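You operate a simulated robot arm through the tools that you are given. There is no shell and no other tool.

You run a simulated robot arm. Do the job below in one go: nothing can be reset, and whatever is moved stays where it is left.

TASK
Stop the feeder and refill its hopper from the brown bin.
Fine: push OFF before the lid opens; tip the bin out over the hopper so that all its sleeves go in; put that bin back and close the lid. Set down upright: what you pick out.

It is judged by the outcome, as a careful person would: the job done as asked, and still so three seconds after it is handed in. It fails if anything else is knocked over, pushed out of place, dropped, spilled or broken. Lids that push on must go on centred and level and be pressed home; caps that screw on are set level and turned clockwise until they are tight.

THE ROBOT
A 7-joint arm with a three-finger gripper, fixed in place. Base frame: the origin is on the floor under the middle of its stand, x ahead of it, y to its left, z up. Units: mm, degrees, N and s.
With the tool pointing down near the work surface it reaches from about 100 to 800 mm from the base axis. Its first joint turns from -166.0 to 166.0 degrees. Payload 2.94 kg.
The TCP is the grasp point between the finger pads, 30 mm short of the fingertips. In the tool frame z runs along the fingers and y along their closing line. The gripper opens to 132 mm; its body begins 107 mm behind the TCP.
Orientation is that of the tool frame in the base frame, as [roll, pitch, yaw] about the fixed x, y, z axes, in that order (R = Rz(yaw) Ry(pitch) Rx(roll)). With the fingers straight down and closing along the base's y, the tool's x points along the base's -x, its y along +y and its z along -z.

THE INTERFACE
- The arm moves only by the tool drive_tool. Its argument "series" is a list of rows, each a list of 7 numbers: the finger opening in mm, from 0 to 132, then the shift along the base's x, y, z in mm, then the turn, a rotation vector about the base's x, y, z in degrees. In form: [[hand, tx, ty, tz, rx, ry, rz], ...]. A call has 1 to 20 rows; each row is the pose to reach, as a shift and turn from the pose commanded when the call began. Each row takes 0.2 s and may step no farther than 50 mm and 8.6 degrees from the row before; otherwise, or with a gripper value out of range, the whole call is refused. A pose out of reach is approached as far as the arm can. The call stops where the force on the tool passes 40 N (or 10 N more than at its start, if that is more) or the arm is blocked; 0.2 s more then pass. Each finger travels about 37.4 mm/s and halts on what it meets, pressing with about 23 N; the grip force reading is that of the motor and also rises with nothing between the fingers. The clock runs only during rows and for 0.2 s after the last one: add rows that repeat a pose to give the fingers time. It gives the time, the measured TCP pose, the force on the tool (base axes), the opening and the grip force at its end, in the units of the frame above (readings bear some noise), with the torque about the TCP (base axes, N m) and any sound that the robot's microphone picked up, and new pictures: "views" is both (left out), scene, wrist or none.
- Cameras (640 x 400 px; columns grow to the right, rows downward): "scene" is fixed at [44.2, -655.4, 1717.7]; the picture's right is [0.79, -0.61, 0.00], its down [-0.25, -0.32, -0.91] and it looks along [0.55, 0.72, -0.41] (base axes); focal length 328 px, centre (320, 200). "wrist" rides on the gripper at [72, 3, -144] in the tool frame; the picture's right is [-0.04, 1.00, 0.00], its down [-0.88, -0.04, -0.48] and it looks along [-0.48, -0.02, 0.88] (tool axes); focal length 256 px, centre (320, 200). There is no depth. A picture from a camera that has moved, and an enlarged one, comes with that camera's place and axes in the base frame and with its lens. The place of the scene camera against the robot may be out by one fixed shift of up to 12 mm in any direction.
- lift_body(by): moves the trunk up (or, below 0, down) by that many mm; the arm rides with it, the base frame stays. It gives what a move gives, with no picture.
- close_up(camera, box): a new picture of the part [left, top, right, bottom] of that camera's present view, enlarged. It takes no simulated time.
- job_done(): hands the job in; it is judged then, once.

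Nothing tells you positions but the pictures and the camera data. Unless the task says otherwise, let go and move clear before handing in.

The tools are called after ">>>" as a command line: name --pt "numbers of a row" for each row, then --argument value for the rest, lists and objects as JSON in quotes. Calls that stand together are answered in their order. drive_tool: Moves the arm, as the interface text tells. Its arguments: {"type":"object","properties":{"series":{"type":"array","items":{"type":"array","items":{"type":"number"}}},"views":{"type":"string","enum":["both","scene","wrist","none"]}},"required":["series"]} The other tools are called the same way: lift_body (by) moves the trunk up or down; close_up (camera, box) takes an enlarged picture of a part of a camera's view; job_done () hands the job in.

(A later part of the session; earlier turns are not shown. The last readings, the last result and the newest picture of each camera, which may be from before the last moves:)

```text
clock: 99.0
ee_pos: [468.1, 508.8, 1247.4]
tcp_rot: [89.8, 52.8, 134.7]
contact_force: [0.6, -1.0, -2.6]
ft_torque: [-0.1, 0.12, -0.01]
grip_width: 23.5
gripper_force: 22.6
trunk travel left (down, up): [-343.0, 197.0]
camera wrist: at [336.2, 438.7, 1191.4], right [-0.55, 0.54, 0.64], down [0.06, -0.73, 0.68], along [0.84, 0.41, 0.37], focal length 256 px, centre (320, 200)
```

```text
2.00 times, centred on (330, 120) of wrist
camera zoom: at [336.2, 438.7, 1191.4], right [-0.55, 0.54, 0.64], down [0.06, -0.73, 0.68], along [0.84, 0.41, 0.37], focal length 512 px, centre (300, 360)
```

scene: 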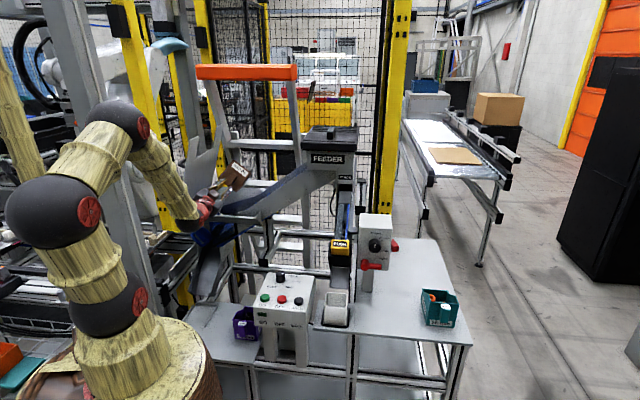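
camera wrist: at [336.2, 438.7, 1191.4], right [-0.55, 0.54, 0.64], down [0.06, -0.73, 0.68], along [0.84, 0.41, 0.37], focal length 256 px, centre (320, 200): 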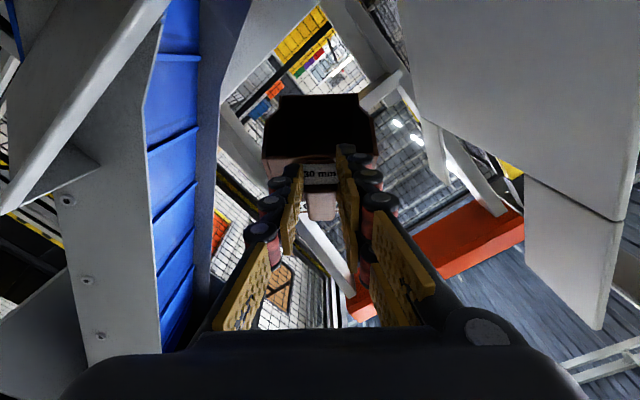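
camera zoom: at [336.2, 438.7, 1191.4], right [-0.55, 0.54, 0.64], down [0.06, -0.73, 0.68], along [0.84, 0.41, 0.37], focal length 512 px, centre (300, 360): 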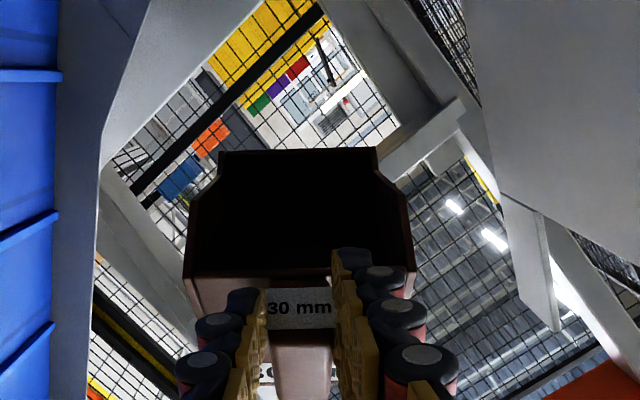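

The bin is past 140° and its inside is too dark to judge. I'll finish the roll to 180° and look again.

>>> drive_tool --pt "0 0 0 0 -4.2 -4.2 0" --pt "0 0 0 0 -8.5 -8.5 0" --pt "0 0 0 0 -13.4 -13.4 0" --pt "0 0 0 0 -18.4 -18.4 0" --pt "0 0 0 0 -23.3 -23.3 0" --pt "0 0 0 0 -26 -26 0" --pt "0 0 0 0 -26 -26 0" --pt "0 0 0 0 -26 -26 0" --views "both"

>>> close_up --camera "scene" --box '[140, 110, 300, 240]'

>>> close_up --camera "wrist" --box '[240, 60, 400, 180]'

```text
clock: 100.8
ee_pos: [468.7, 509.5, 1247.4]
tcp_rot: [74.5, 89.5, 119.5]
contact_force: [-0.6, -0.1, -1.5]
ft_torque: [-0.07, 0.13, 0.04]
grip_width: 23.4
gripper_force: 22.8
trunk travel left (down, up): [-343.0, 197.0]
camera wrist: at [365.8, 408.3, 1175.7], right [-0.71, 0.71, 0.05], down [-0.31, -0.37, 0.88], along [0.64, 0.6, 0.48], focal length 256 px, centre (320, 200)
```

scene: 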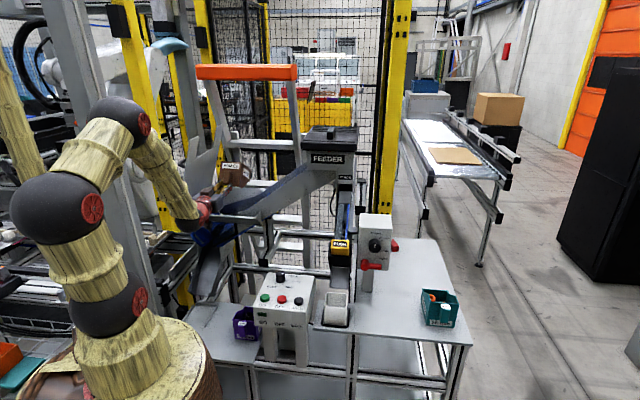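
wrist: 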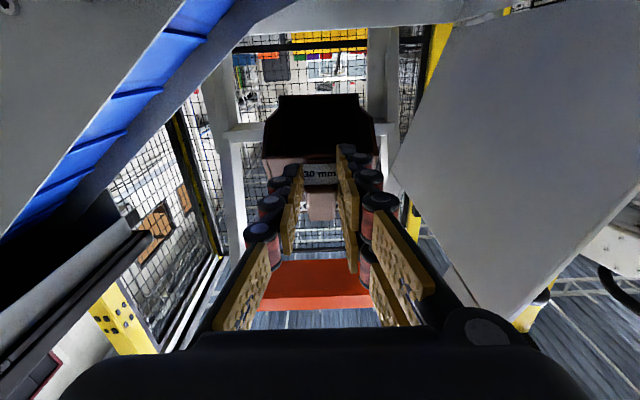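

```text
3.08 times, centred on (220, 175) of scene
camera zoom: at [44.2, -655.4, 1717.7], right [0.79, -0.61, 0.0], down [-0.25, -0.32, -0.91], along [0.55, 0.72, -0.41], focal length 1008 px, centre (628, 277)
```

zoom: 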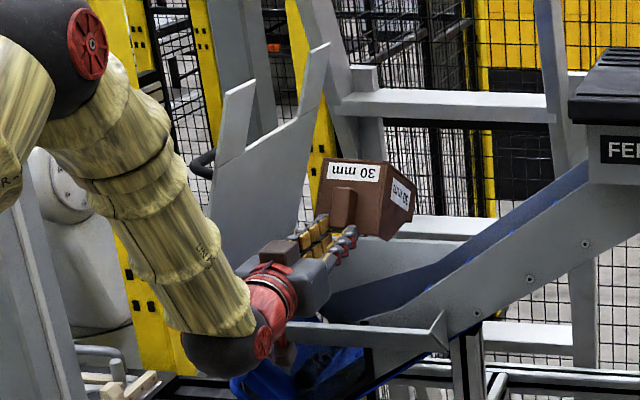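

```text
3.33 times, centred on (320, 120) of wrist
camera zoom: at [365.8, 408.3, 1175.7], right [-0.71, 0.71, 0.05], down [-0.31, -0.37, 0.88], along [0.64, 0.6, 0.48], focal length 853 px, centre (320, 467)
```

zoom: 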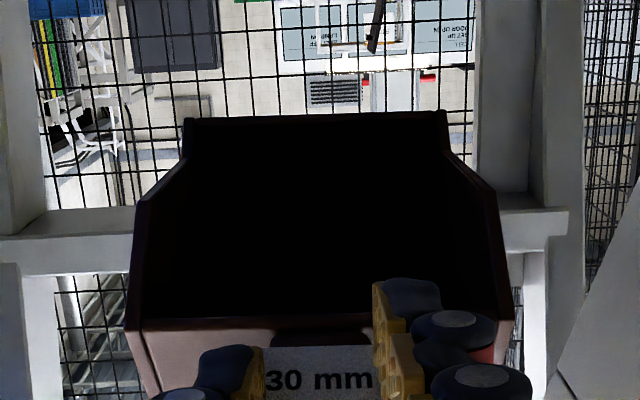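

The bin is fully inverted and hasn't slipped. I'll give it a gentle jiggle to be sure nothing sticks inside.

>>> drive_tool --pt "0 0 0 12 0 0 0" --pt "0 0 0 0 0 0 0" --pt "0 0 0 12 0 0 0" --pt "0 0 0 0 0 0 0" --pt "0 0 0 0 0 0 0" --views "none"

>>> close_up --camera "scene" --box '[170, 190, 270, 250]'

>>> close_up --camera "wrist" --box '[240, 60, 400, 180]'

```text
clock: 102.0
ee_pos: [468.3, 508.7, 1247.6]
tcp_rot: [76.2, 89.5, 121.2]
contact_force: [0.7, -0.2, -1.8]
ft_torque: [-0.13, 0.09, 0.01]
grip_width: 23.1
gripper_force: 22.5
trunk travel left (down, up): [-343.0, 197.0]
```

```text
6.40 times, centred on (220, 220) of scene
camera zoom: at [44.2, -655.4, 1717.7], right [0.79, -0.61, 0.0], down [-0.25, -0.32, -0.91], along [0.55, 0.72, -0.41], focal length 2097 px, centre (960, 72)
```

zoom: 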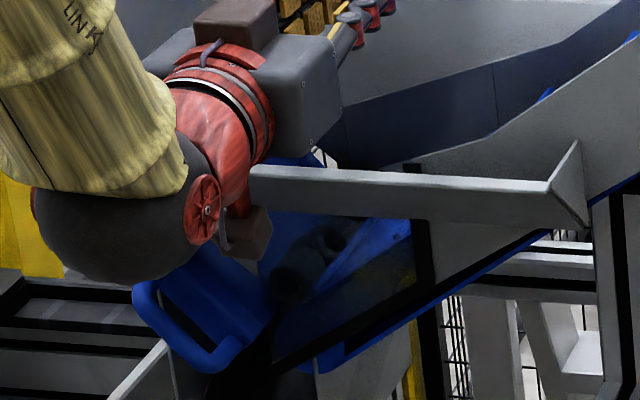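

```text
3.33 times, centred on (320, 120) of wrist
camera zoom: at [365.8, 408.0, 1175.1], right [-0.71, 0.71, 0.05], down [-0.31, -0.37, 0.88], along [0.64, 0.6, 0.48], focal length 853 px, centre (320, 467)
```

zoom: 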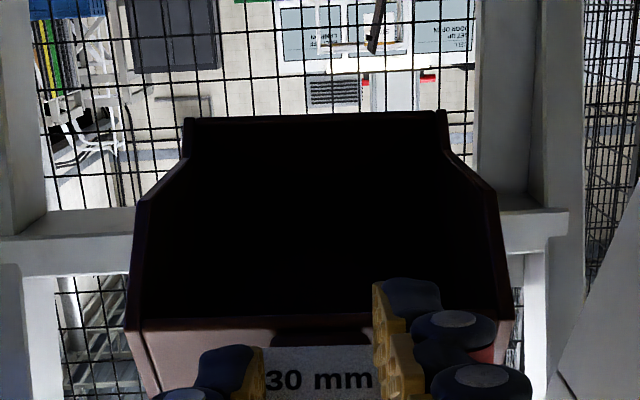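

Through the hopper's window I can see the sleeves lying at the bottom. I'll roll the bin back upright the same way.

>>> drive_tool --pt "0 0 0 0 4.5 4.5 0" --pt "0 0 0 2 9.9 9.9 0" --pt "0 0 0 4 15.6 15.6 0" --pt "0 0 0 6 21.3 21.3 0" --pt "0 0 0 8 27 27 0" --pt "0 0 0 10 32.7 32.7 0" --pt "0 0 0 12 38.4 38.4 0" --pt "0 0 0 14 44.1 44.1 0" --pt "0 0 0 16 49.8 49.8 0" --pt "0 0 0 18 55.5 55.5 0" --pt "0 0 0 20 61.2 61.2 0" --pt "0 0 0 22 66.9 66.9 0" --pt "0 0 0 24 72.6 72.6 0" --pt "0 0 0 26 78.3 78.3 0" --pt "0 0 0 28 84 84 0" --pt "0 0 0 30 89.7 89.7 0" --pt "0 0 0 32 95.4 95.4 0" --pt "0 0 0 34 101.1 101.1 0" --pt "0 0 0 36 106.8 106.8 0" --pt "0 0 0 36 106.8 106.8 0" --views "both"

>>> close_up --camera "wrist" --box '[220, 60, 420, 210]'

```text
clock: 106.2
ee_pos: [468.8, 509.8, 1284.2]
tcp_rot: [90.4, -61.6, 134.7]
contact_force: [-0.3, 1.0, -2.3]
ft_torque: [-0.08, 0.12, 0.0]
grip_width: 23.6
gripper_force: 22.9
trunk travel left (down, up): [-343.0, 197.0]
camera wrist: at [346.2, 428.9, 1349.3], right [0.64, -0.64, 0.44], down [-0.07, -0.61, -0.79], along [0.77, 0.47, -0.43], focal length 256 px, centre (320, 200)
```

scene: 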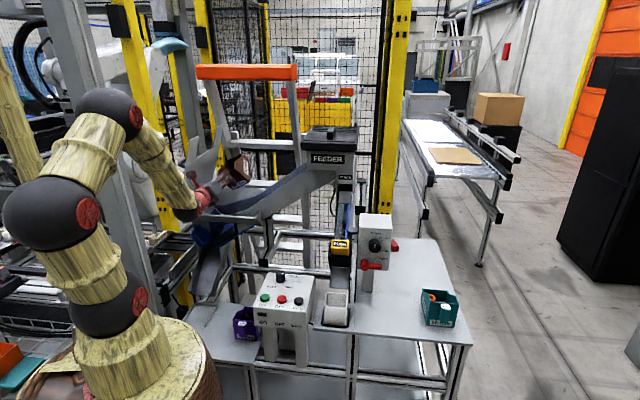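
wrist: 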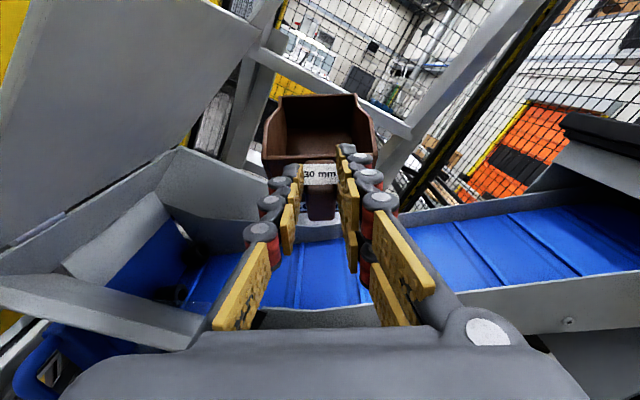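

```text
2.67 times, centred on (320, 135) of wrist
camera zoom: at [346.2, 428.9, 1349.3], right [0.64, -0.64, 0.44], down [-0.07, -0.61, -0.79], along [0.77, 0.47, -0.43], focal length 683 px, centre (320, 373)
```

zoom: 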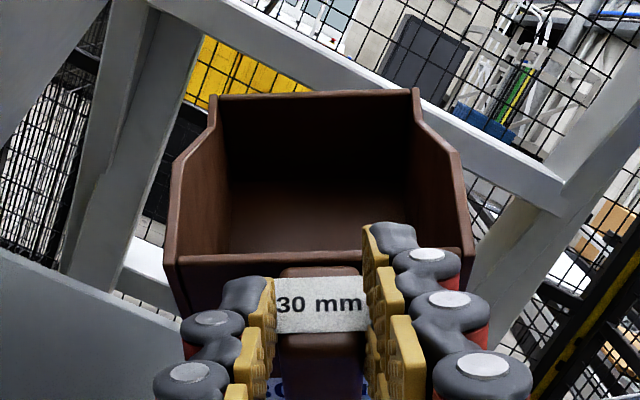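

The bin now looks empty. I'll check how many sleeves are visible in the hopper.

>>> close_up --camera "wrist" --box '[90, 190, 250, 310]'

>>> drive_tool --pt "0 0 0 10 5.7 5.7 0" --pt "0 0 0 25 11.4 11.4 0" --pt "0 0 0 40 17.1 17.1 0" --pt "0 0 0 55 20.5 20.5 0" --pt "0 0 0 65 20.5 20.5 0" --views "both"

>>> close_up --camera "wrist" --box '[160, 60, 480, 300]'

```text
3.33 times, centred on (170, 250) of wrist
camera zoom: at [346.2, 428.9, 1349.3], right [0.64, -0.64, 0.44], down [-0.07, -0.61, -0.79], along [0.77, 0.47, -0.43], focal length 853 px, centre (820, 33)
```

zoom: 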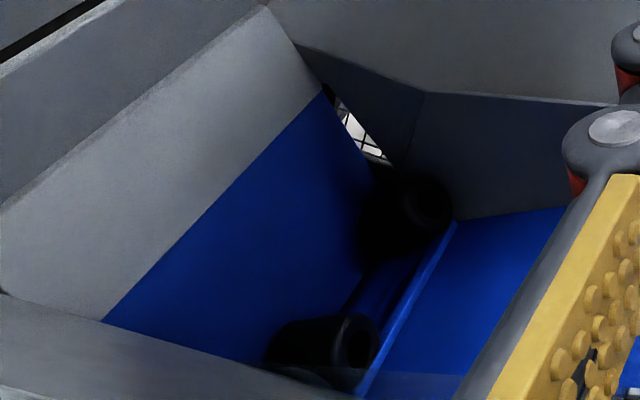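

```text
clock: 107.4
ee_pos: [468.6, 510.4, 1347.9]
tcp_rot: [-112.4, -89.4, -22.7]
contact_force: [0.0, 0.0, -1.7]
ft_torque: [-0.08, 0.09, 0.0]
grip_width: 23.3
gripper_force: 22.6
trunk travel left (down, up): [-343.0, 197.0]
camera wrist: at [371.6, 404.5, 1421.1], right [0.71, -0.71, -0.05], down [-0.37, -0.31, -0.88], along [0.6, 0.64, -0.48], focal length 256 px, centre (320, 200)
```

scene: 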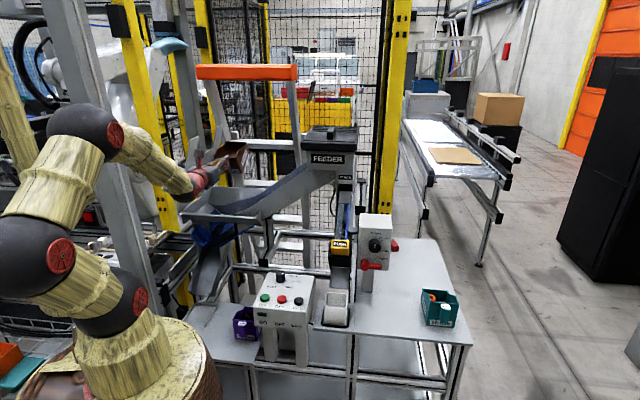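
wrist: 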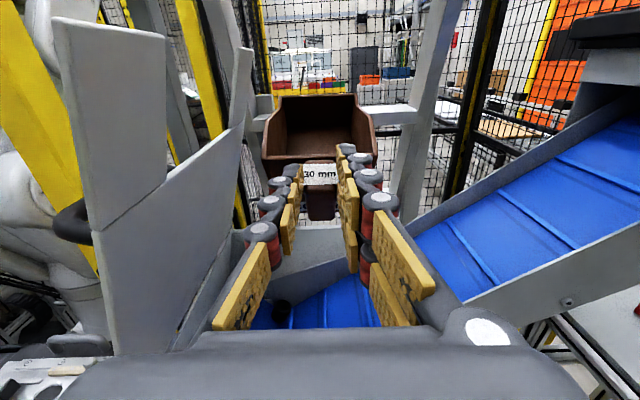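

```text
1.67 times, centred on (320, 180) of wrist
camera zoom: at [371.6, 404.5, 1421.1], right [0.71, -0.71, -0.05], down [-0.37, -0.31, -0.88], along [0.6, 0.64, -0.48], focal length 427 px, centre (320, 233)
```

zoom: 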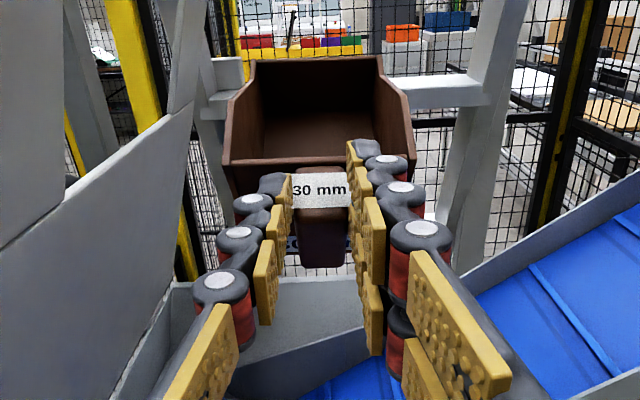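

The bin is empty and at least two sleeves show clearly in the hopper; I'll verify the third from above later. Now I'll level the bin and carry it back the way it came.

>>> drive_tool --pt "0 0 0 0 -4.95 4.95 0" --pt "0 0 0 0 -9.9 9.9 0" --pt "0 0 0 0 -14.85 14.85 0" --pt "0 0 0 0 -19.8 19.8 0" --pt "0 -15 -15 0 -19.8 19.8 0" --pt "0 -35 -35 0 -19.8 19.8 0" --pt "0 -57 -57 0 -19.8 19.8 0" --pt "0 -80 -80 0 -19.8 19.8 0" --pt "0 -105 -105 0 -19.8 19.8 0" --pt "0 -130 -130 0 -19.8 19.8 0" --pt "0 -155 -155 0 -19.8 19.8 0" --pt "0 -175 -175 0 -19.8 19.8 0" --pt "0 -181 -182 0 -19.8 19.8 0" --pt "0 -181 -182 -20 -19.8 19.8 0" --pt "0 -181 -182 -50 -19.8 19.8 0" --pt "0 -181 -182 -85 -19.8 19.8 0" --pt "0 -181 -182 -120 -19.8 19.8 0" --pt "0 -181 -182 -145 -19.8 19.8 0" --pt "0 -181 -182 -155 -19.8 19.8 0" --pt "0 -181 -182 -155 -19.8 19.8 0" --views "both"

>>> close_up --camera "wrist" --box '[160, 60, 480, 300]'

```text
clock: 111.6
ee_pos: [287.1, 327.3, 1193.7]
tcp_rot: [-179.1, -61.9, 44.0]
contact_force: [0.3, 0.2, -1.3]
ft_torque: [-0.1, 0.07, 0.0]
grip_width: 23.5
gripper_force: 23.4
trunk travel left (down, up): [-343.0, 197.0]
camera wrist: at [225.1, 257.0, 1325.8], right [0.69, -0.72, -0.05], down [-0.62, -0.56, -0.55], along [0.37, 0.41, -0.83], focal length 256 px, centre (320, 200)
```

scene: 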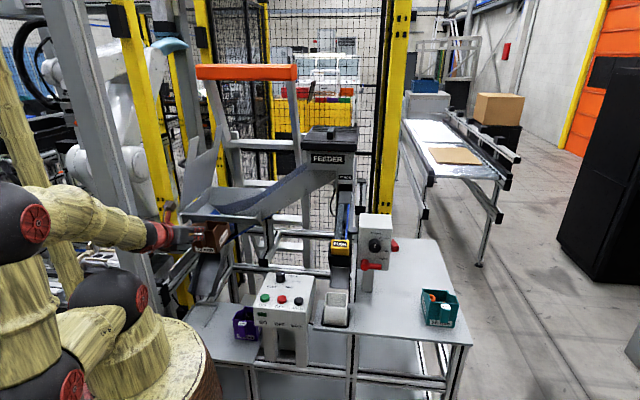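
wrist: 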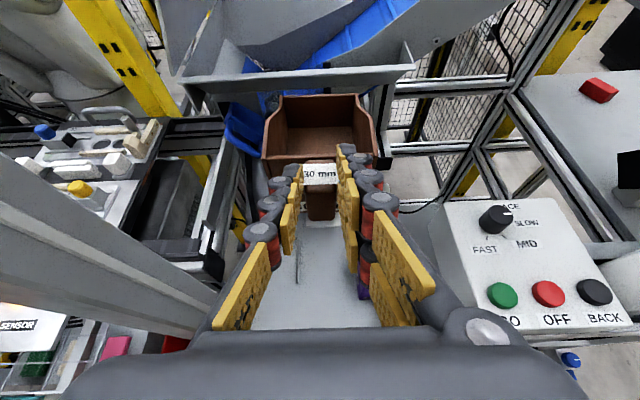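

```text
1.67 times, centred on (320, 180) of wrist
camera zoom: at [225.1, 257.0, 1325.8], right [0.69, -0.72, -0.05], down [-0.62, -0.56, -0.55], along [0.37, 0.41, -0.83], focal length 427 px, centre (320, 233)
```

zoom: 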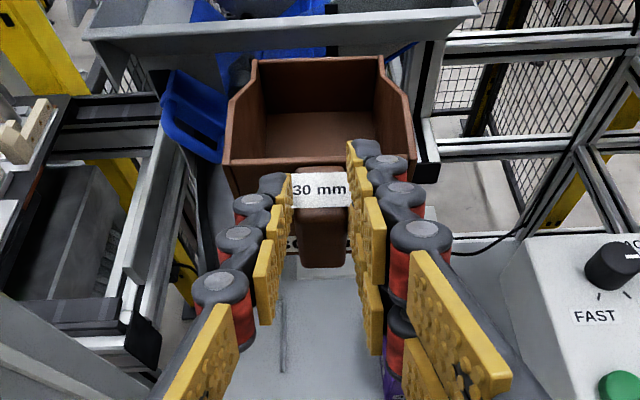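

The bin is clearly empty. I'll lower the trunk to bring it back down to the table.

>>> lift_body --by -120

>>> lift_body --by -110

>>> close_up --camera "wrist" --box '[200, 60, 440, 260]'

>>> close_up --camera "scene" --box '[150, 250, 290, 350]'

```text
clock: 113.1
ee_pos: [286.4, 327.2, 1074.9]
tcp_rot: [-179.1, -61.9, 44.0]
contact_force: [-0.8, 0.0, -1.6]
ft_torque: [-0.06, 0.07, -0.01]
grip_width: 23.4
gripper_force: 22.4
trunk travel left (down, up): [-223.0, 317.0]
```

```text
clock: 114.5
ee_pos: [287.2, 326.5, 963.9]
tcp_rot: [-179.1, -61.9, 44.1]
contact_force: [0.3, -0.6, -1.0]
ft_torque: [-0.1, 0.09, 0.02]
grip_width: 23.4
gripper_force: 23.1
trunk travel left (down, up): [-113.0, 427.0]
```

```text
2.00 times, centred on (320, 160) of wrist
camera zoom: at [225.1, 257.0, 1096.1], right [0.69, -0.72, -0.05], down [-0.62, -0.56, -0.55], along [0.37, 0.41, -0.83], focal length 512 px, centre (320, 280)
```

zoom: 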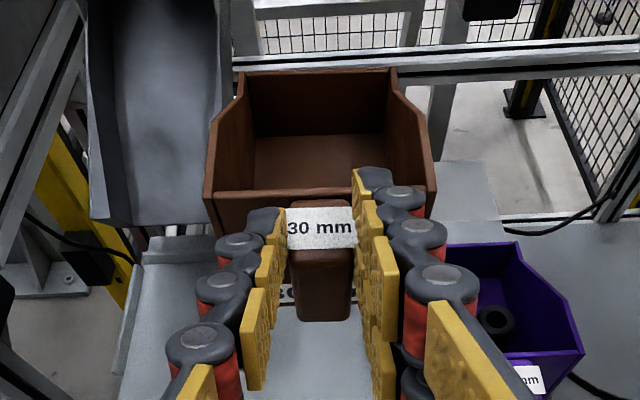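

```text
4.00 times, centred on (220, 300) of scene
camera zoom: at [44.2, -655.4, 1717.7], right [0.79, -0.61, 0.0], down [-0.25, -0.32, -0.91], along [0.55, 0.72, -0.41], focal length 1310 px, centre (720, -200)
```

zoom: 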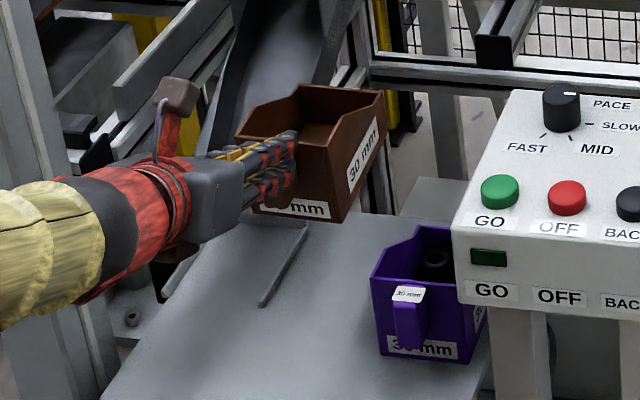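

The in-hand pose of the bin is unchanged. I'll lower it gently onto its original spot.

>>> drive_tool --pt "0 0 0.5 -30 0 0 0" --pt "0 0 1 -65 0 0 0.2" --pt "0 0 1 -98 0 0 0.4" --pt "0 0 1 -122 0 0 0.5" --pt "0 0 1 -138 0 0 0.5" --pt "0 0 1 -145 0 0 0.5" --pt "0 0 1 -148 0 0 0.5" --views "both"

>>> close_up --camera "scene" --box '[180, 280, 276, 345]'

>>> close_up --camera "wrist" --box '[200, 60, 440, 260]'

```text
clock: 116.1
ee_pos: [285.3, 328.1, 816.4]
tcp_rot: [-180.0, -61.7, 44.9]
contact_force: [0.3, 0.8, -0.9]
ft_torque: [-0.09, 0.12, -0.04]
grip_width: 23.6
gripper_force: 22.9
trunk travel left (down, up): [-113.0, 427.0]
camera wrist: at [223.8, 258.9, 949.5], right [0.69, -0.72, -0.04], down [-0.62, -0.56, -0.55], along [0.37, 0.4, -0.84], focal length 256 px, centre (320, 200)
```

scene: 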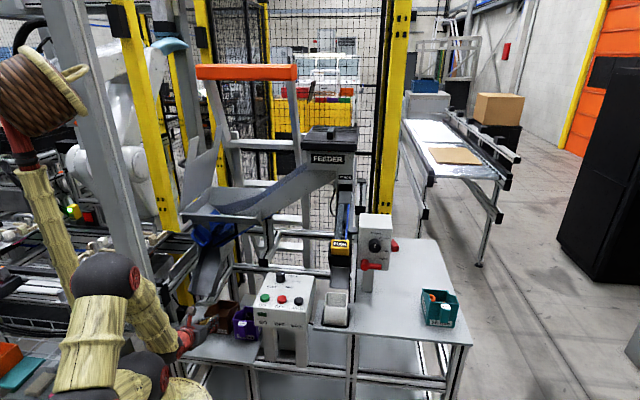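
wrist: 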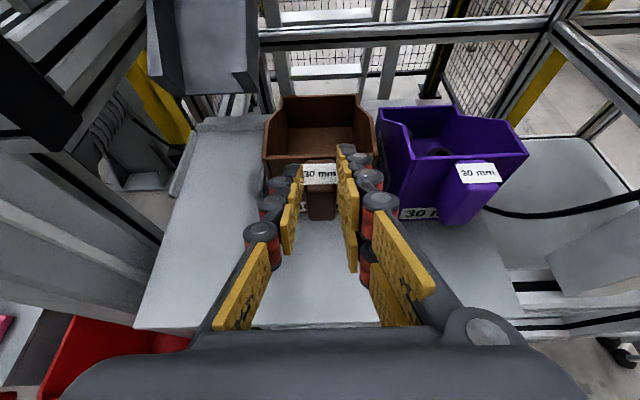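

```text
6.15 times, centred on (228, 312) of scene
camera zoom: at [44.2, -655.4, 1717.7], right [0.79, -0.61, 0.0], down [-0.25, -0.32, -0.91], along [0.55, 0.72, -0.41], focal length 2016 px, centre (886, -492)
```

zoom: 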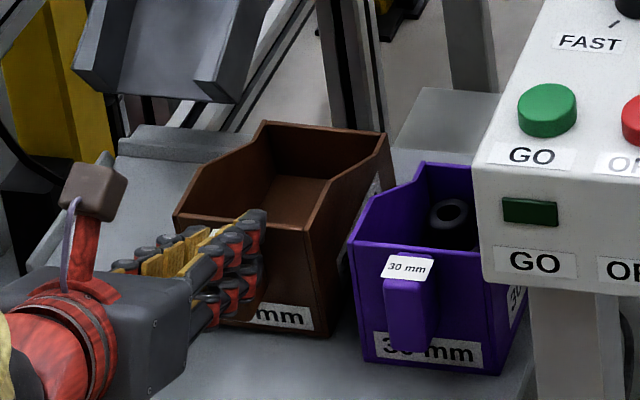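

```text
2.00 times, centred on (320, 160) of wrist
camera zoom: at [223.8, 258.9, 949.5], right [0.69, -0.72, -0.04], down [-0.62, -0.56, -0.55], along [0.37, 0.4, -0.84], focal length 512 px, centre (320, 280)
```

zoom: 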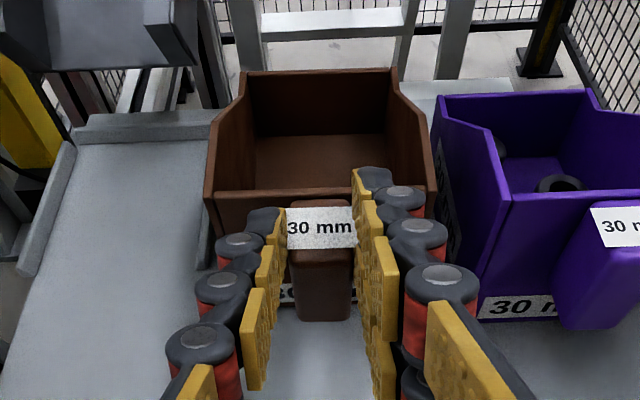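

The bin is just above the table. I'll compare it with the original picture using exactly the same crop before setting it down.

>>> close_up --camera "scene" --box '[190, 285, 270, 345]'

```text
6.67 times, centred on (230, 315) of scene
camera zoom: at [44.2, -655.4, 1717.7], right [0.79, -0.61, 0.0], down [-0.25, -0.32, -0.91], along [0.55, 0.72, -0.41], focal length 2184 px, centre (920, -567)
```

zoom: 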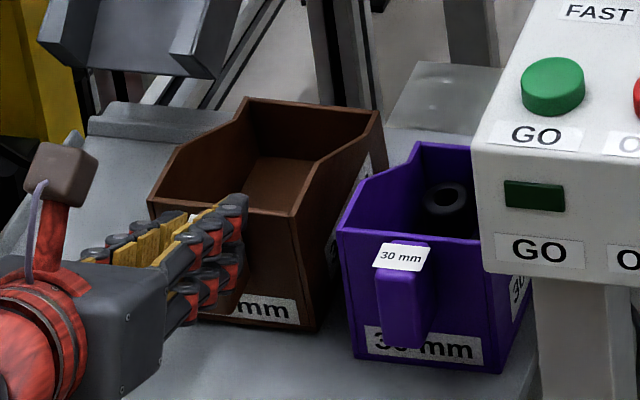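

Compared with the original crop, the bin is about 10 mm up and roughly 6° nose-up, so it is actually level at the original 35° hand tilt. I'll rotate back to that before lowering.

>>> drive_tool --pt "0 0 0 6 -1.5 1.5 0" --pt "0 0 -1 8 -3.2 3.2 0" --pt "0 0 -2 8 -4.7 4.7 0" --pt "0 0 -2 8 -4.7 4.7 0" --views "none"

>>> close_up --camera "scene" --box '[190, 285, 270, 345]'

```text
clock: 117.1
ee_pos: [286.1, 325.5, 823.8]
tcp_rot: [-179.1, -55.1, 44.6]
contact_force: [0.2, -0.2, -1.6]
ft_torque: [-0.1, 0.07, -0.01]
grip_width: 23.6
gripper_force: 22.7
trunk travel left (down, up): [-113.0, 427.0]
```

```text
6.67 times, centred on (230, 315) of scene
camera zoom: at [44.2, -655.4, 1717.7], right [0.79, -0.61, 0.0], down [-0.25, -0.32, -0.91], along [0.55, 0.72, -0.41], focal length 2184 px, centre (920, -567)
```

zoom: 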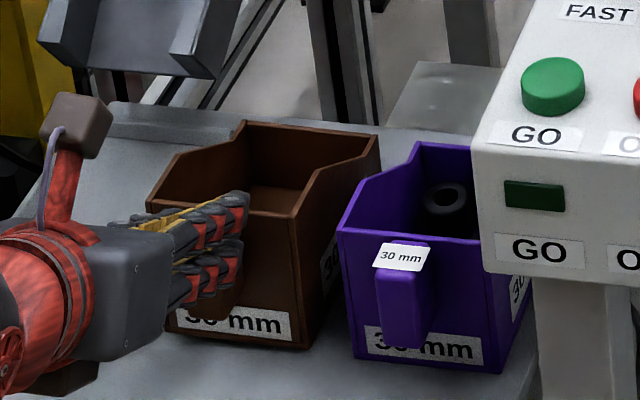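

It is level now and about 6 mm above the table, right over its original spot. I'll lower the last millimetres until it touches.

>>> drive_tool --pt "0 0.5 0 -2.5 0 0 0" --pt "0 1 0 -4.5 0 0 0" --pt "0 1 0 -6 0 0 0" --pt "0 1 0 -7 0 0 0" --views "none"

>>> close_up --camera "scene" --box '[190, 285, 270, 345]'

```text
clock: 118.1
ee_pos: [287.8, 325.7, 818.4]
tcp_rot: [-179.3, -55.3, 44.6]
contact_force: [-2.2, -0.9, 3.9]
ft_torque: [0.43, -0.63, 0.14]
grip_width: 23.2
gripper_force: 22.8
trunk travel left (down, up): [-113.0, 427.0]
```

```text
6.67 times, centred on (230, 315) of scene
camera zoom: at [44.2, -655.4, 1717.7], right [0.79, -0.61, 0.0], down [-0.25, -0.32, -0.91], along [0.55, 0.72, -0.41], focal length 2184 px, centre (920, -567)
```

zoom: 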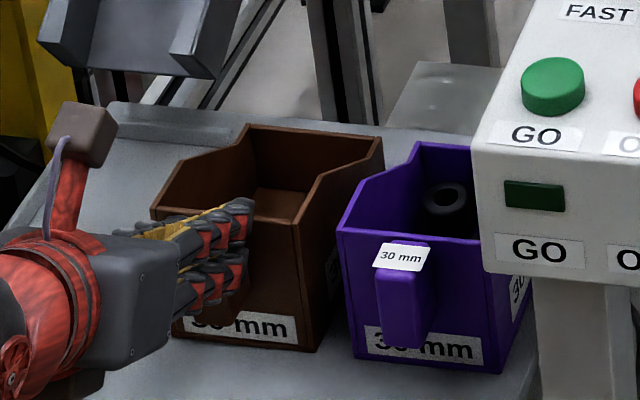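

It touches the table, level to within a couple of millimetres. I'll nudge it 1–2 mm left to match the original spot, then open the fingers and withdraw straight back.

>>> drive_tool --pt "0 -1.2 1.2 0 0 0 0" --pt "12 -1.2 1.2 0 0 0 0" --pt "26 -1.2 1.2 0 0 0 0" --pt "32 -1.2 1.2 0 0 0 0" --pt "40 -1.2 1.2 0 0 0 0" --pt "52 -1.2 1.2 0 0 0 0" --pt "62 -1.2 1.2 0 0 0 0" --pt "62 -1.2 1.2 0 0 0 0" --views "both"

>>> close_up --camera "scene" --box '[190, 285, 270, 345]'

>>> close_up --camera "wrist" --box '[200, 60, 440, 260]'

```text
clock: 119.9
ee_pos: [285.3, 327.5, 816.7]
tcp_rot: [-179.2, -55.2, 44.6]
contact_force: [0.1, 0.4, 0.1]
ft_torque: [0.02, 0.0, 0.0]
grip_width: 62.2
gripper_force: 0.1
trunk travel left (down, up): [-113.0, 427.0]
camera wrist: at [236.4, 268.4, 959.0], right [0.69, -0.72, -0.04], down [-0.66, -0.6, -0.45], along [0.3, 0.34, -0.89], focal length 256 px, centre (320, 200)
```

scene: 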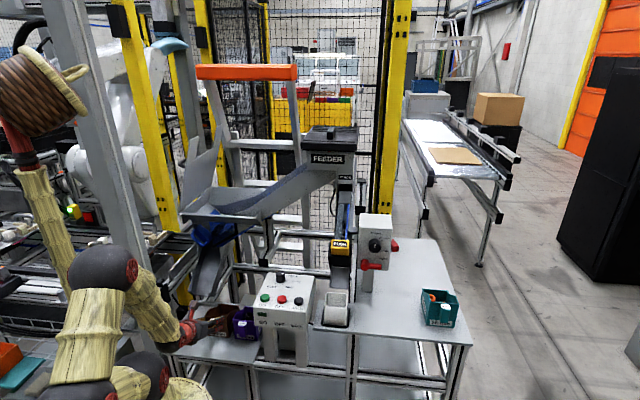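
wrist: 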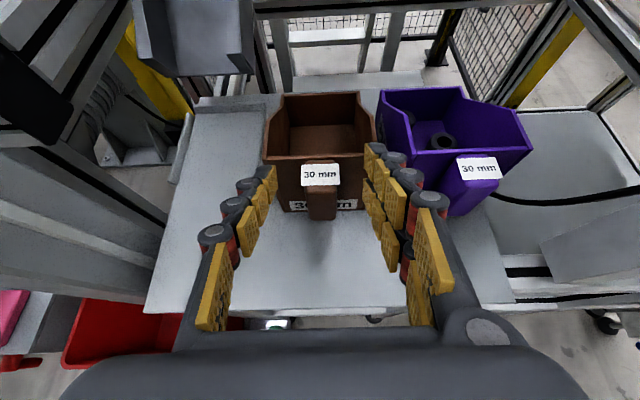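

```text
6.67 times, centred on (230, 315) of scene
camera zoom: at [44.2, -655.4, 1717.7], right [0.79, -0.61, 0.0], down [-0.25, -0.32, -0.91], along [0.55, 0.72, -0.41], focal length 2184 px, centre (920, -567)
```

zoom: 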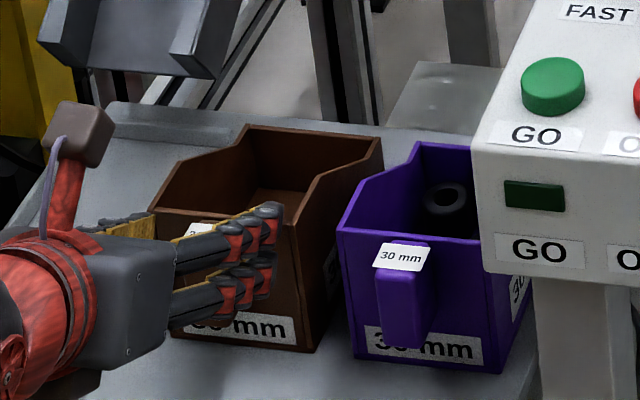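

```text
2.00 times, centred on (320, 160) of wrist
camera zoom: at [236.4, 268.4, 959.0], right [0.69, -0.72, -0.04], down [-0.66, -0.6, -0.45], along [0.3, 0.34, -0.89], focal length 512 px, centre (320, 280)
```

zoom: 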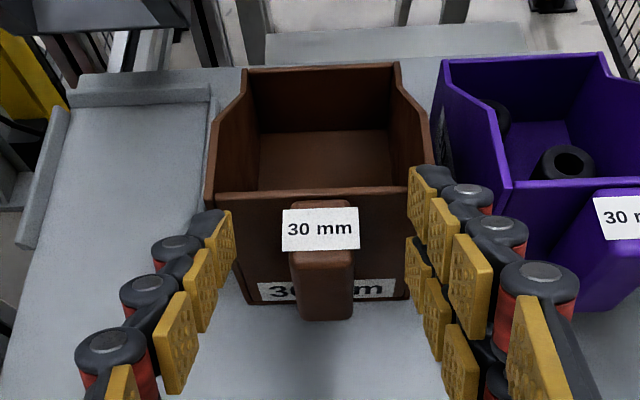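

The bin is back standing on its spot within about 2 mm. I'll back off from the tab and rise clear.

>>> drive_tool --pt "62 -5 -5 0 0 0 0" --pt "62 -10 -10 0 0 0 0" --pt "62 -14 -14 5 0 0 0" --pt "62 -14 -14 35 0 0 0" --pt "62 -14 -14 70 0 0 0" --pt "62 -14 -14 105 0 0 0" --pt "62 -14 -14 140 0 0 0" --pt "62 -10 -10 170 0 0 0" --pt "62 -5 -5 190 0 0 0" --views "both"

>>> close_up --camera "wrist" --box '[220, 60, 460, 260]'

>>> close_up --camera "scene" --box '[190, 285, 270, 345]'

```text
clock: 121.9
ee_pos: [284.4, 321.4, 1008.5]
tcp_rot: [-179.1, -55.1, 44.6]
contact_force: [-0.2, 0.8, -0.5]
ft_torque: [0.03, -0.01, -0.02]
grip_width: 62.3
gripper_force: 0.0
trunk travel left (down, up): [-113.0, 427.0]
camera wrist: at [233.7, 263.0, 1149.5], right [0.69, -0.72, -0.04], down [-0.66, -0.6, -0.45], along [0.3, 0.34, -0.89], focal length 256 px, centre (320, 200)
```

scene: 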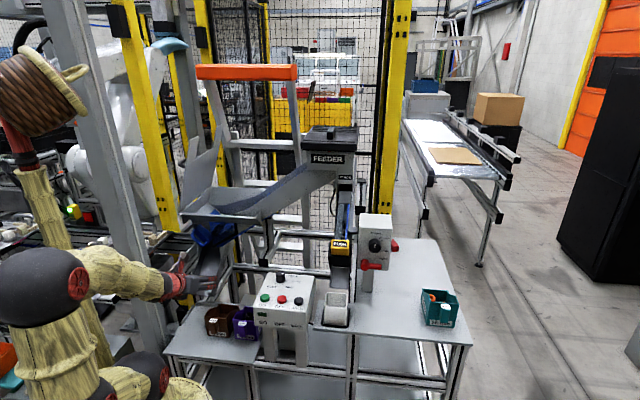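
wrist: 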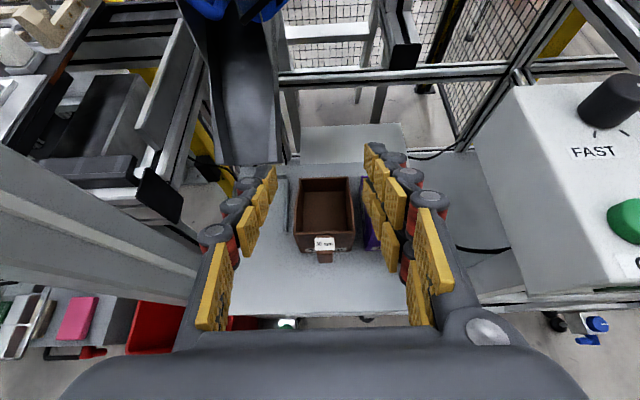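

```text
2.00 times, centred on (340, 160) of wrist
camera zoom: at [233.7, 263.0, 1149.5], right [0.69, -0.72, -0.04], down [-0.66, -0.6, -0.45], along [0.3, 0.34, -0.89], focal length 512 px, centre (280, 280)
```

zoom: 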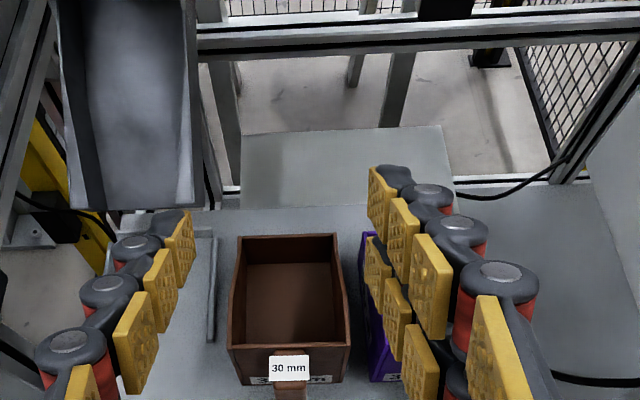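

```text
6.67 times, centred on (230, 315) of scene
camera zoom: at [44.2, -655.4, 1717.7], right [0.79, -0.61, 0.0], down [-0.25, -0.32, -0.91], along [0.55, 0.72, -0.41], focal length 2184 px, centre (920, -567)
```

zoom: 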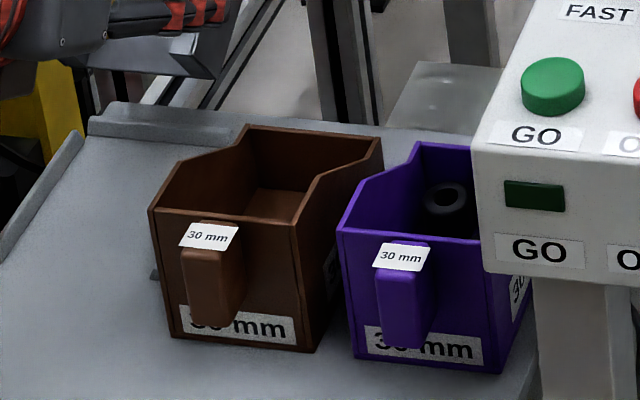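

The brown bin stands upright, empty, in its place beside the untouched purple bin. Now I'll raise the trunk to lid height.

>>> lift_body --by 195

>>> lift_body --by 195

>>> close_up --camera "scene" --box '[0, 0, 640, 400]'

>>> close_up --camera "wrist" --box '[100, 0, 540, 260]'

```text
clock: 124.0
ee_pos: [283.3, 322.2, 1202.0]
tcp_rot: [-179.2, -55.2, 44.6]
contact_force: [0.9, -0.1, -0.4]
ft_torque: [0.02, 0.06, 0.0]
grip_width: 62.2
gripper_force: 0.1
trunk travel left (down, up): [-308.0, 232.0]
```

```text
clock: 126.2
ee_pos: [284.2, 321.3, 1398.2]
tcp_rot: [-179.2, -55.2, 44.5]
contact_force: [-0.6, -0.1, 0.5]
ft_torque: [0.03, -0.02, 0.02]
grip_width: 62.2
gripper_force: 0.1
trunk travel left (down, up): [-503.0, 37.0]
```

```text
1.00 times, centred on (320, 200) of scene (not enlarged: the box is as wide or as high as the picture)
camera zoom: at [44.2, -655.4, 1717.7], right [0.79, -0.61, 0.0], down [-0.25, -0.32, -0.91], along [0.55, 0.72, -0.41], focal length 328 px, centre (320, 200)
```

zoom: 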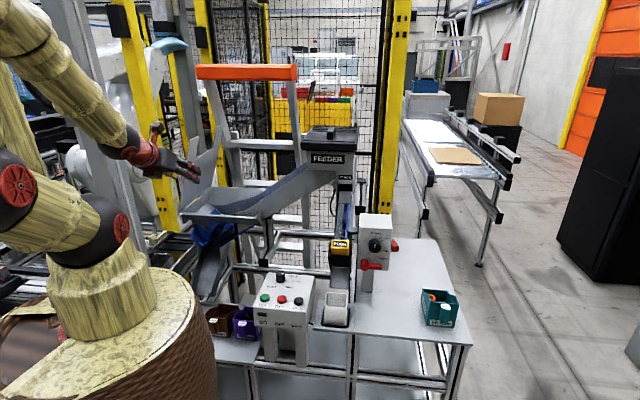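

```text
1.45 times, centred on (320, 130) of wrist
camera zoom: at [233.7, 263.1, 1539.1], right [0.69, -0.72, -0.04], down [-0.66, -0.6, -0.45], along [0.3, 0.34, -0.89], focal length 372 px, centre (320, 302)
```

zoom: 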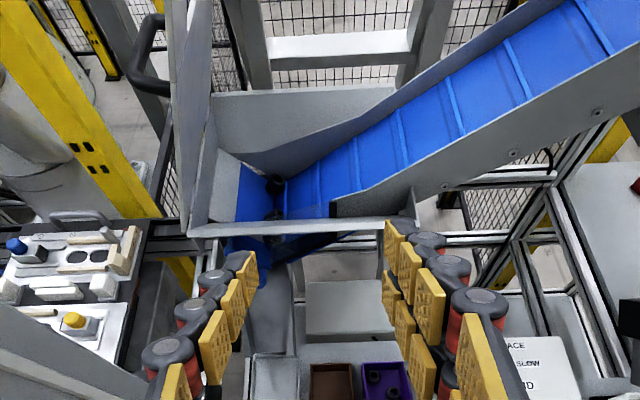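

From here I can look into the hopper. I'll zoom in to count the sleeves.

>>> close_up --camera "wrist" --box '[240, 90, 340, 170]'

>>> close_up --camera "scene" --box '[180, 195, 270, 255]'

```text
5.00 times, centred on (290, 130) of wrist
camera zoom: at [233.7, 263.1, 1539.1], right [0.69, -0.72, -0.04], down [-0.66, -0.6, -0.45], along [0.3, 0.34, -0.89], focal length 1280 px, centre (470, 550)
```

zoom: 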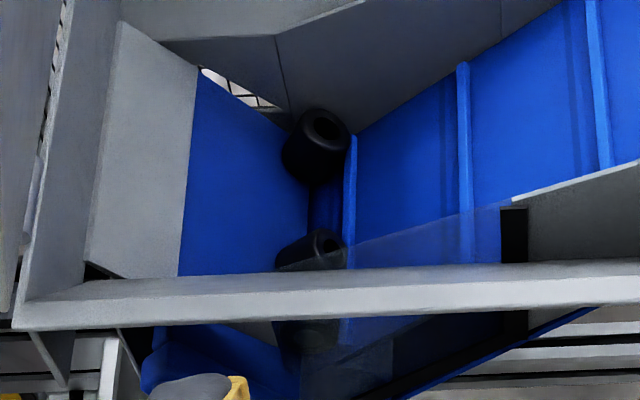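

```text
6.67 times, centred on (225, 225) of scene
camera zoom: at [44.2, -655.4, 1717.7], right [0.79, -0.61, 0.0], down [-0.25, -0.32, -0.91], along [0.55, 0.72, -0.41], focal length 2184 px, centre (953, 33)
```

zoom: 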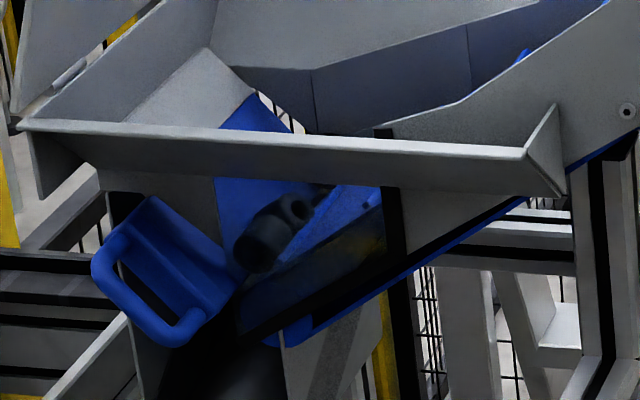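

One sleeve lies at the top of the pile, one in the middle and one below the rim, so all three are in the hopper. Next I'll bring the hand back to the pose I rehearsed, so I can roll the wrist back for gripping the lid handle.

>>> drive_tool --pt "62 20 24 0 3.54 -3.54 0" --pt "62 40 49 0 7.07 -7.07 0" --pt "62 60 74 -2 10.6 -10.6 0" --pt "62 80 99 -4 14.1 -14.1 0" --pt "62 100 122 -5 17.7 -17.7 0" --pt "62 104.5 127.4 -5 17.7 -17.7 0" --views "none"

>>> drive_tool --pt "62 0 0 0 -5.85 -5.85 1.46" --pt "62 0 0 0 -11.7 -11.7 2.92" --pt "62 0 0 0 -17.55 -17.55 4.38" --pt "62 0 0 0 -23.4 -23.4 5.84" --pt "62 0 0 0 -29.25 -29.25 7.3" --pt "62 0 0 0 -35.1 -35.1 8.76" --pt "62 0 0 0 -40.95 -40.95 10.22" --pt "62 0 0 0 -46.8 -46.8 11.68" --pt "62 0 0 0 -52.65 -52.65 13.14" --pt "62 0 0 0 -58.5 -58.5 14.6" --pt "62 0 0 0 -64.35 -64.35 16.06" --pt "62 0 0 0 -70.2 -70.2 17.52" --pt "62 0 0 0 -76.05 -76.05 18.98" --pt "62 0 0 0 -81.9 -81.9 20.44" --pt "62 0 0 0 -87.75 -87.75 21.9" --pt "62 0 0 0 -93.6 -93.6 23.36" --pt "62 0 0 0 -99.45 -99.45 24.82" --pt "62 0 0 0 -105.3 -105.3 26.28" --pt "62 0 0 0 -111.15 -111.15 27.74" --pt "62 0 0 0 -117 -117 29.2" --views "scene"

```text
clock: 127.5
ee_pos: [386.4, 449.6, 1393.3]
tcp_rot: [-178.0, -80.2, 43.4]
contact_force: [0.2, 0.3, 0.5]
ft_torque: [-0.05, 0.0, 0.01]
grip_width: 62.0
gripper_force: 0.1
trunk travel left (down, up): [-503.0, 37.0]
```

```text
clock: 131.8
ee_pos: [388.7, 451.2, 1392.6]
tcp_rot: [131.1, 74.3, 174.7]
contact_force: [0.2, -0.1, 0.6]
ft_torque: [-0.01, -0.02, -0.02]
grip_width: 62.1
gripper_force: 0.0
trunk travel left (down, up): [-503.0, 37.0]
```

scene: 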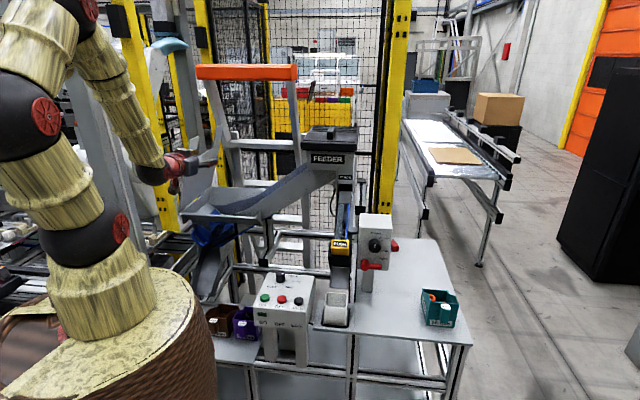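

The wrist is rolled back without trouble. I'll now turn the hand to point straight down, ready for the lid handle.

>>> drive_tool --pt "60 0 0 5 -6.19 5.05 1.02" --pt "50 -5 5 10 -12.38 10.09 2.04" --pt "40 -10 10 15 -18.58 15.14 3.07" --pt "35 -15 20 20 -24.77 20.19 4.09" --pt "30 -20 30 25 -30.96 25.24 5.11" --pt "28 -25 45 30 -37.15 30.28 6.13" --pt "28 -28 60 35 -43.34 35.33 7.15" --pt "28 -31 75 40 -49.54 40.38 8.18" --pt "28 -34 90 40 -55.73 45.42 9.2" --pt "28 -36 105 40 -61.92 50.47 10.22" --pt "28 -38 120 40 -61.92 50.47 10.22" --pt "28 -38 120 40 -61.92 50.47 10.22" --views "both"

>>> close_up --camera "wrist" --box '[160, 40, 480, 260]'

```text
clock: 134.3
ee_pos: [341.6, 555.1, 1404.4]
tcp_rot: [-167.8, 7.4, -134.4]
contact_force: [0.2, 0.0, 1.0]
ft_torque: [0.08, 0.01, 0.01]
grip_width: 27.8
gripper_force: 0.0
out of reach, approached as far as the arm can: row 5, 6, 7, 8, 9, 10, 11, 12
trunk travel left (down, up): [-503.0, 37.0]
camera wrist: at [255.8, 511.7, 1534.0], right [-0.65, 0.73, -0.2], down [0.52, 0.62, 0.58], along [0.55, 0.27, -0.79], focal length 256 px, centre (320, 200)
```

scene: 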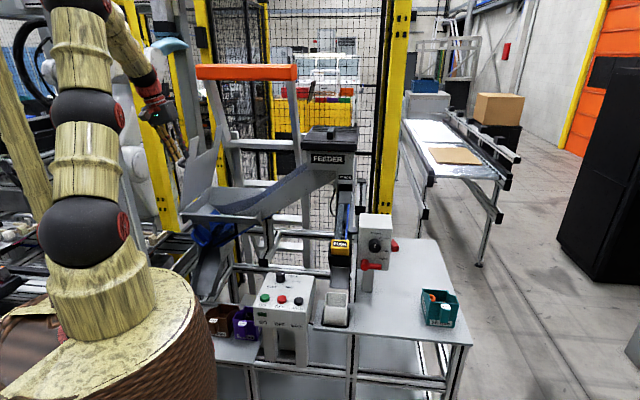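
wrist: 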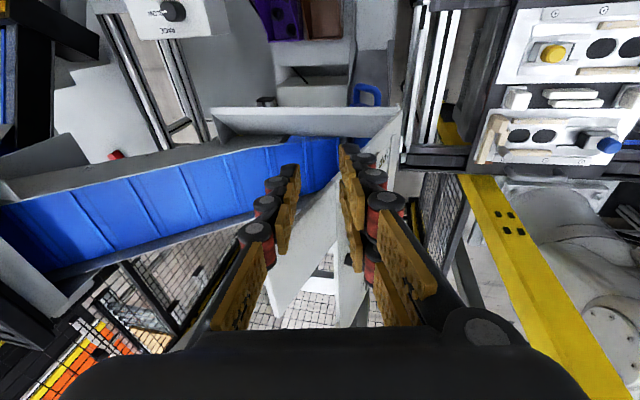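

```text
1.82 times, centred on (320, 150) of wrist
camera zoom: at [255.8, 511.7, 1534.0], right [-0.65, 0.73, -0.2], down [0.52, 0.62, 0.58], along [0.55, 0.27, -0.79], focal length 465 px, centre (320, 291)
```

zoom: 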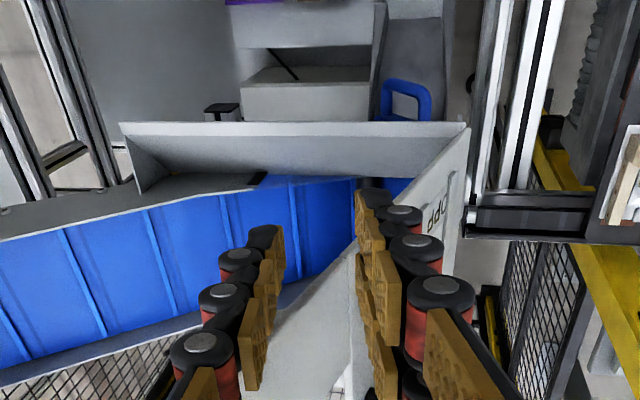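

The arm can't quite reach this pose in its present elbow posture and stopped short. I'll back off to the comfortable tool-down position I used earlier, then approach the lid again from there.

>>> drive_tool --pt "28 5 -30 -5 0 0 0" --pt "28 12 -65 -10 0 0 0" --pt "28 19 -100 -15 0 0 0" --pt "28 26 -135 -20 0 0 0" --pt "28 33 -170 -25 0 0 0" --pt "28 40 -205 -25 0 0 0" --pt "28 44 -240 -25 0 0 0" --pt "28 44 -240 -25 0 0 0" --views "scene"

```text
clock: 136.2
ee_pos: [386.2, 312.9, 1377.7]
tcp_rot: [-167.8, 7.4, -134.4]
contact_force: [-0.9, 0.4, 0.0]
ft_torque: [0.0, -0.01, 0.0]
grip_width: 27.8
gripper_force: 0.1
trunk travel left (down, up): [-503.0, 37.0]
```

scene: 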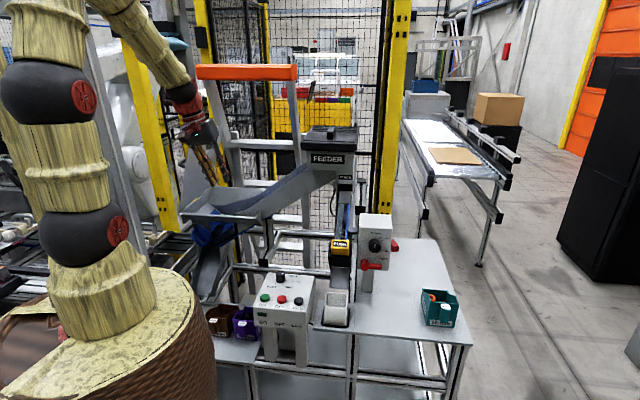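

The hand is back in open space. I'll straighten it to point exactly down.

>>> drive_tool --pt "28 3 3 10 1.1 4.6 0.06" --pt "28 6 6 20 2.2 9.2 0.12" --pt "28 10 8 30 3.33 13.84 0.19" --pt "28 10 8 30 3.33 13.84 0.19" --pt "28 10 8 30 3.33 13.84 0.19" --views "scene"

```text
clock: 137.3
ee_pos: [384.5, 314.8, 1374.9]
tcp_rot: [-168.9, 6.0, -134.5]
contact_force: [0.3, -0.2, -0.2]
ft_torque: [-0.03, 0.01, 0.0]
grip_width: 28.0
gripper_force: 0.0
out of reach, approached as far as the arm can: row 1, 2, 3, 4, 5
trunk travel left (down, up): [-503.0, 37.0]
```

scene: 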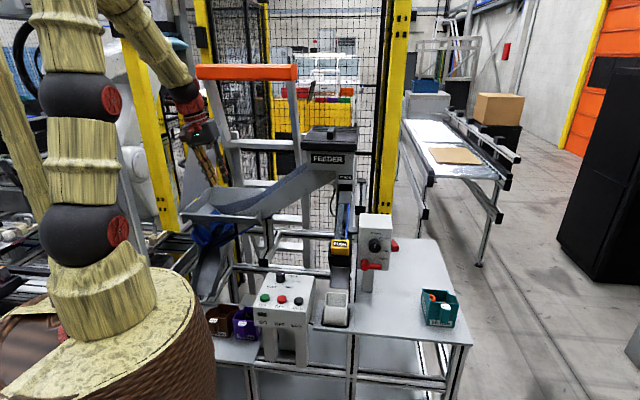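

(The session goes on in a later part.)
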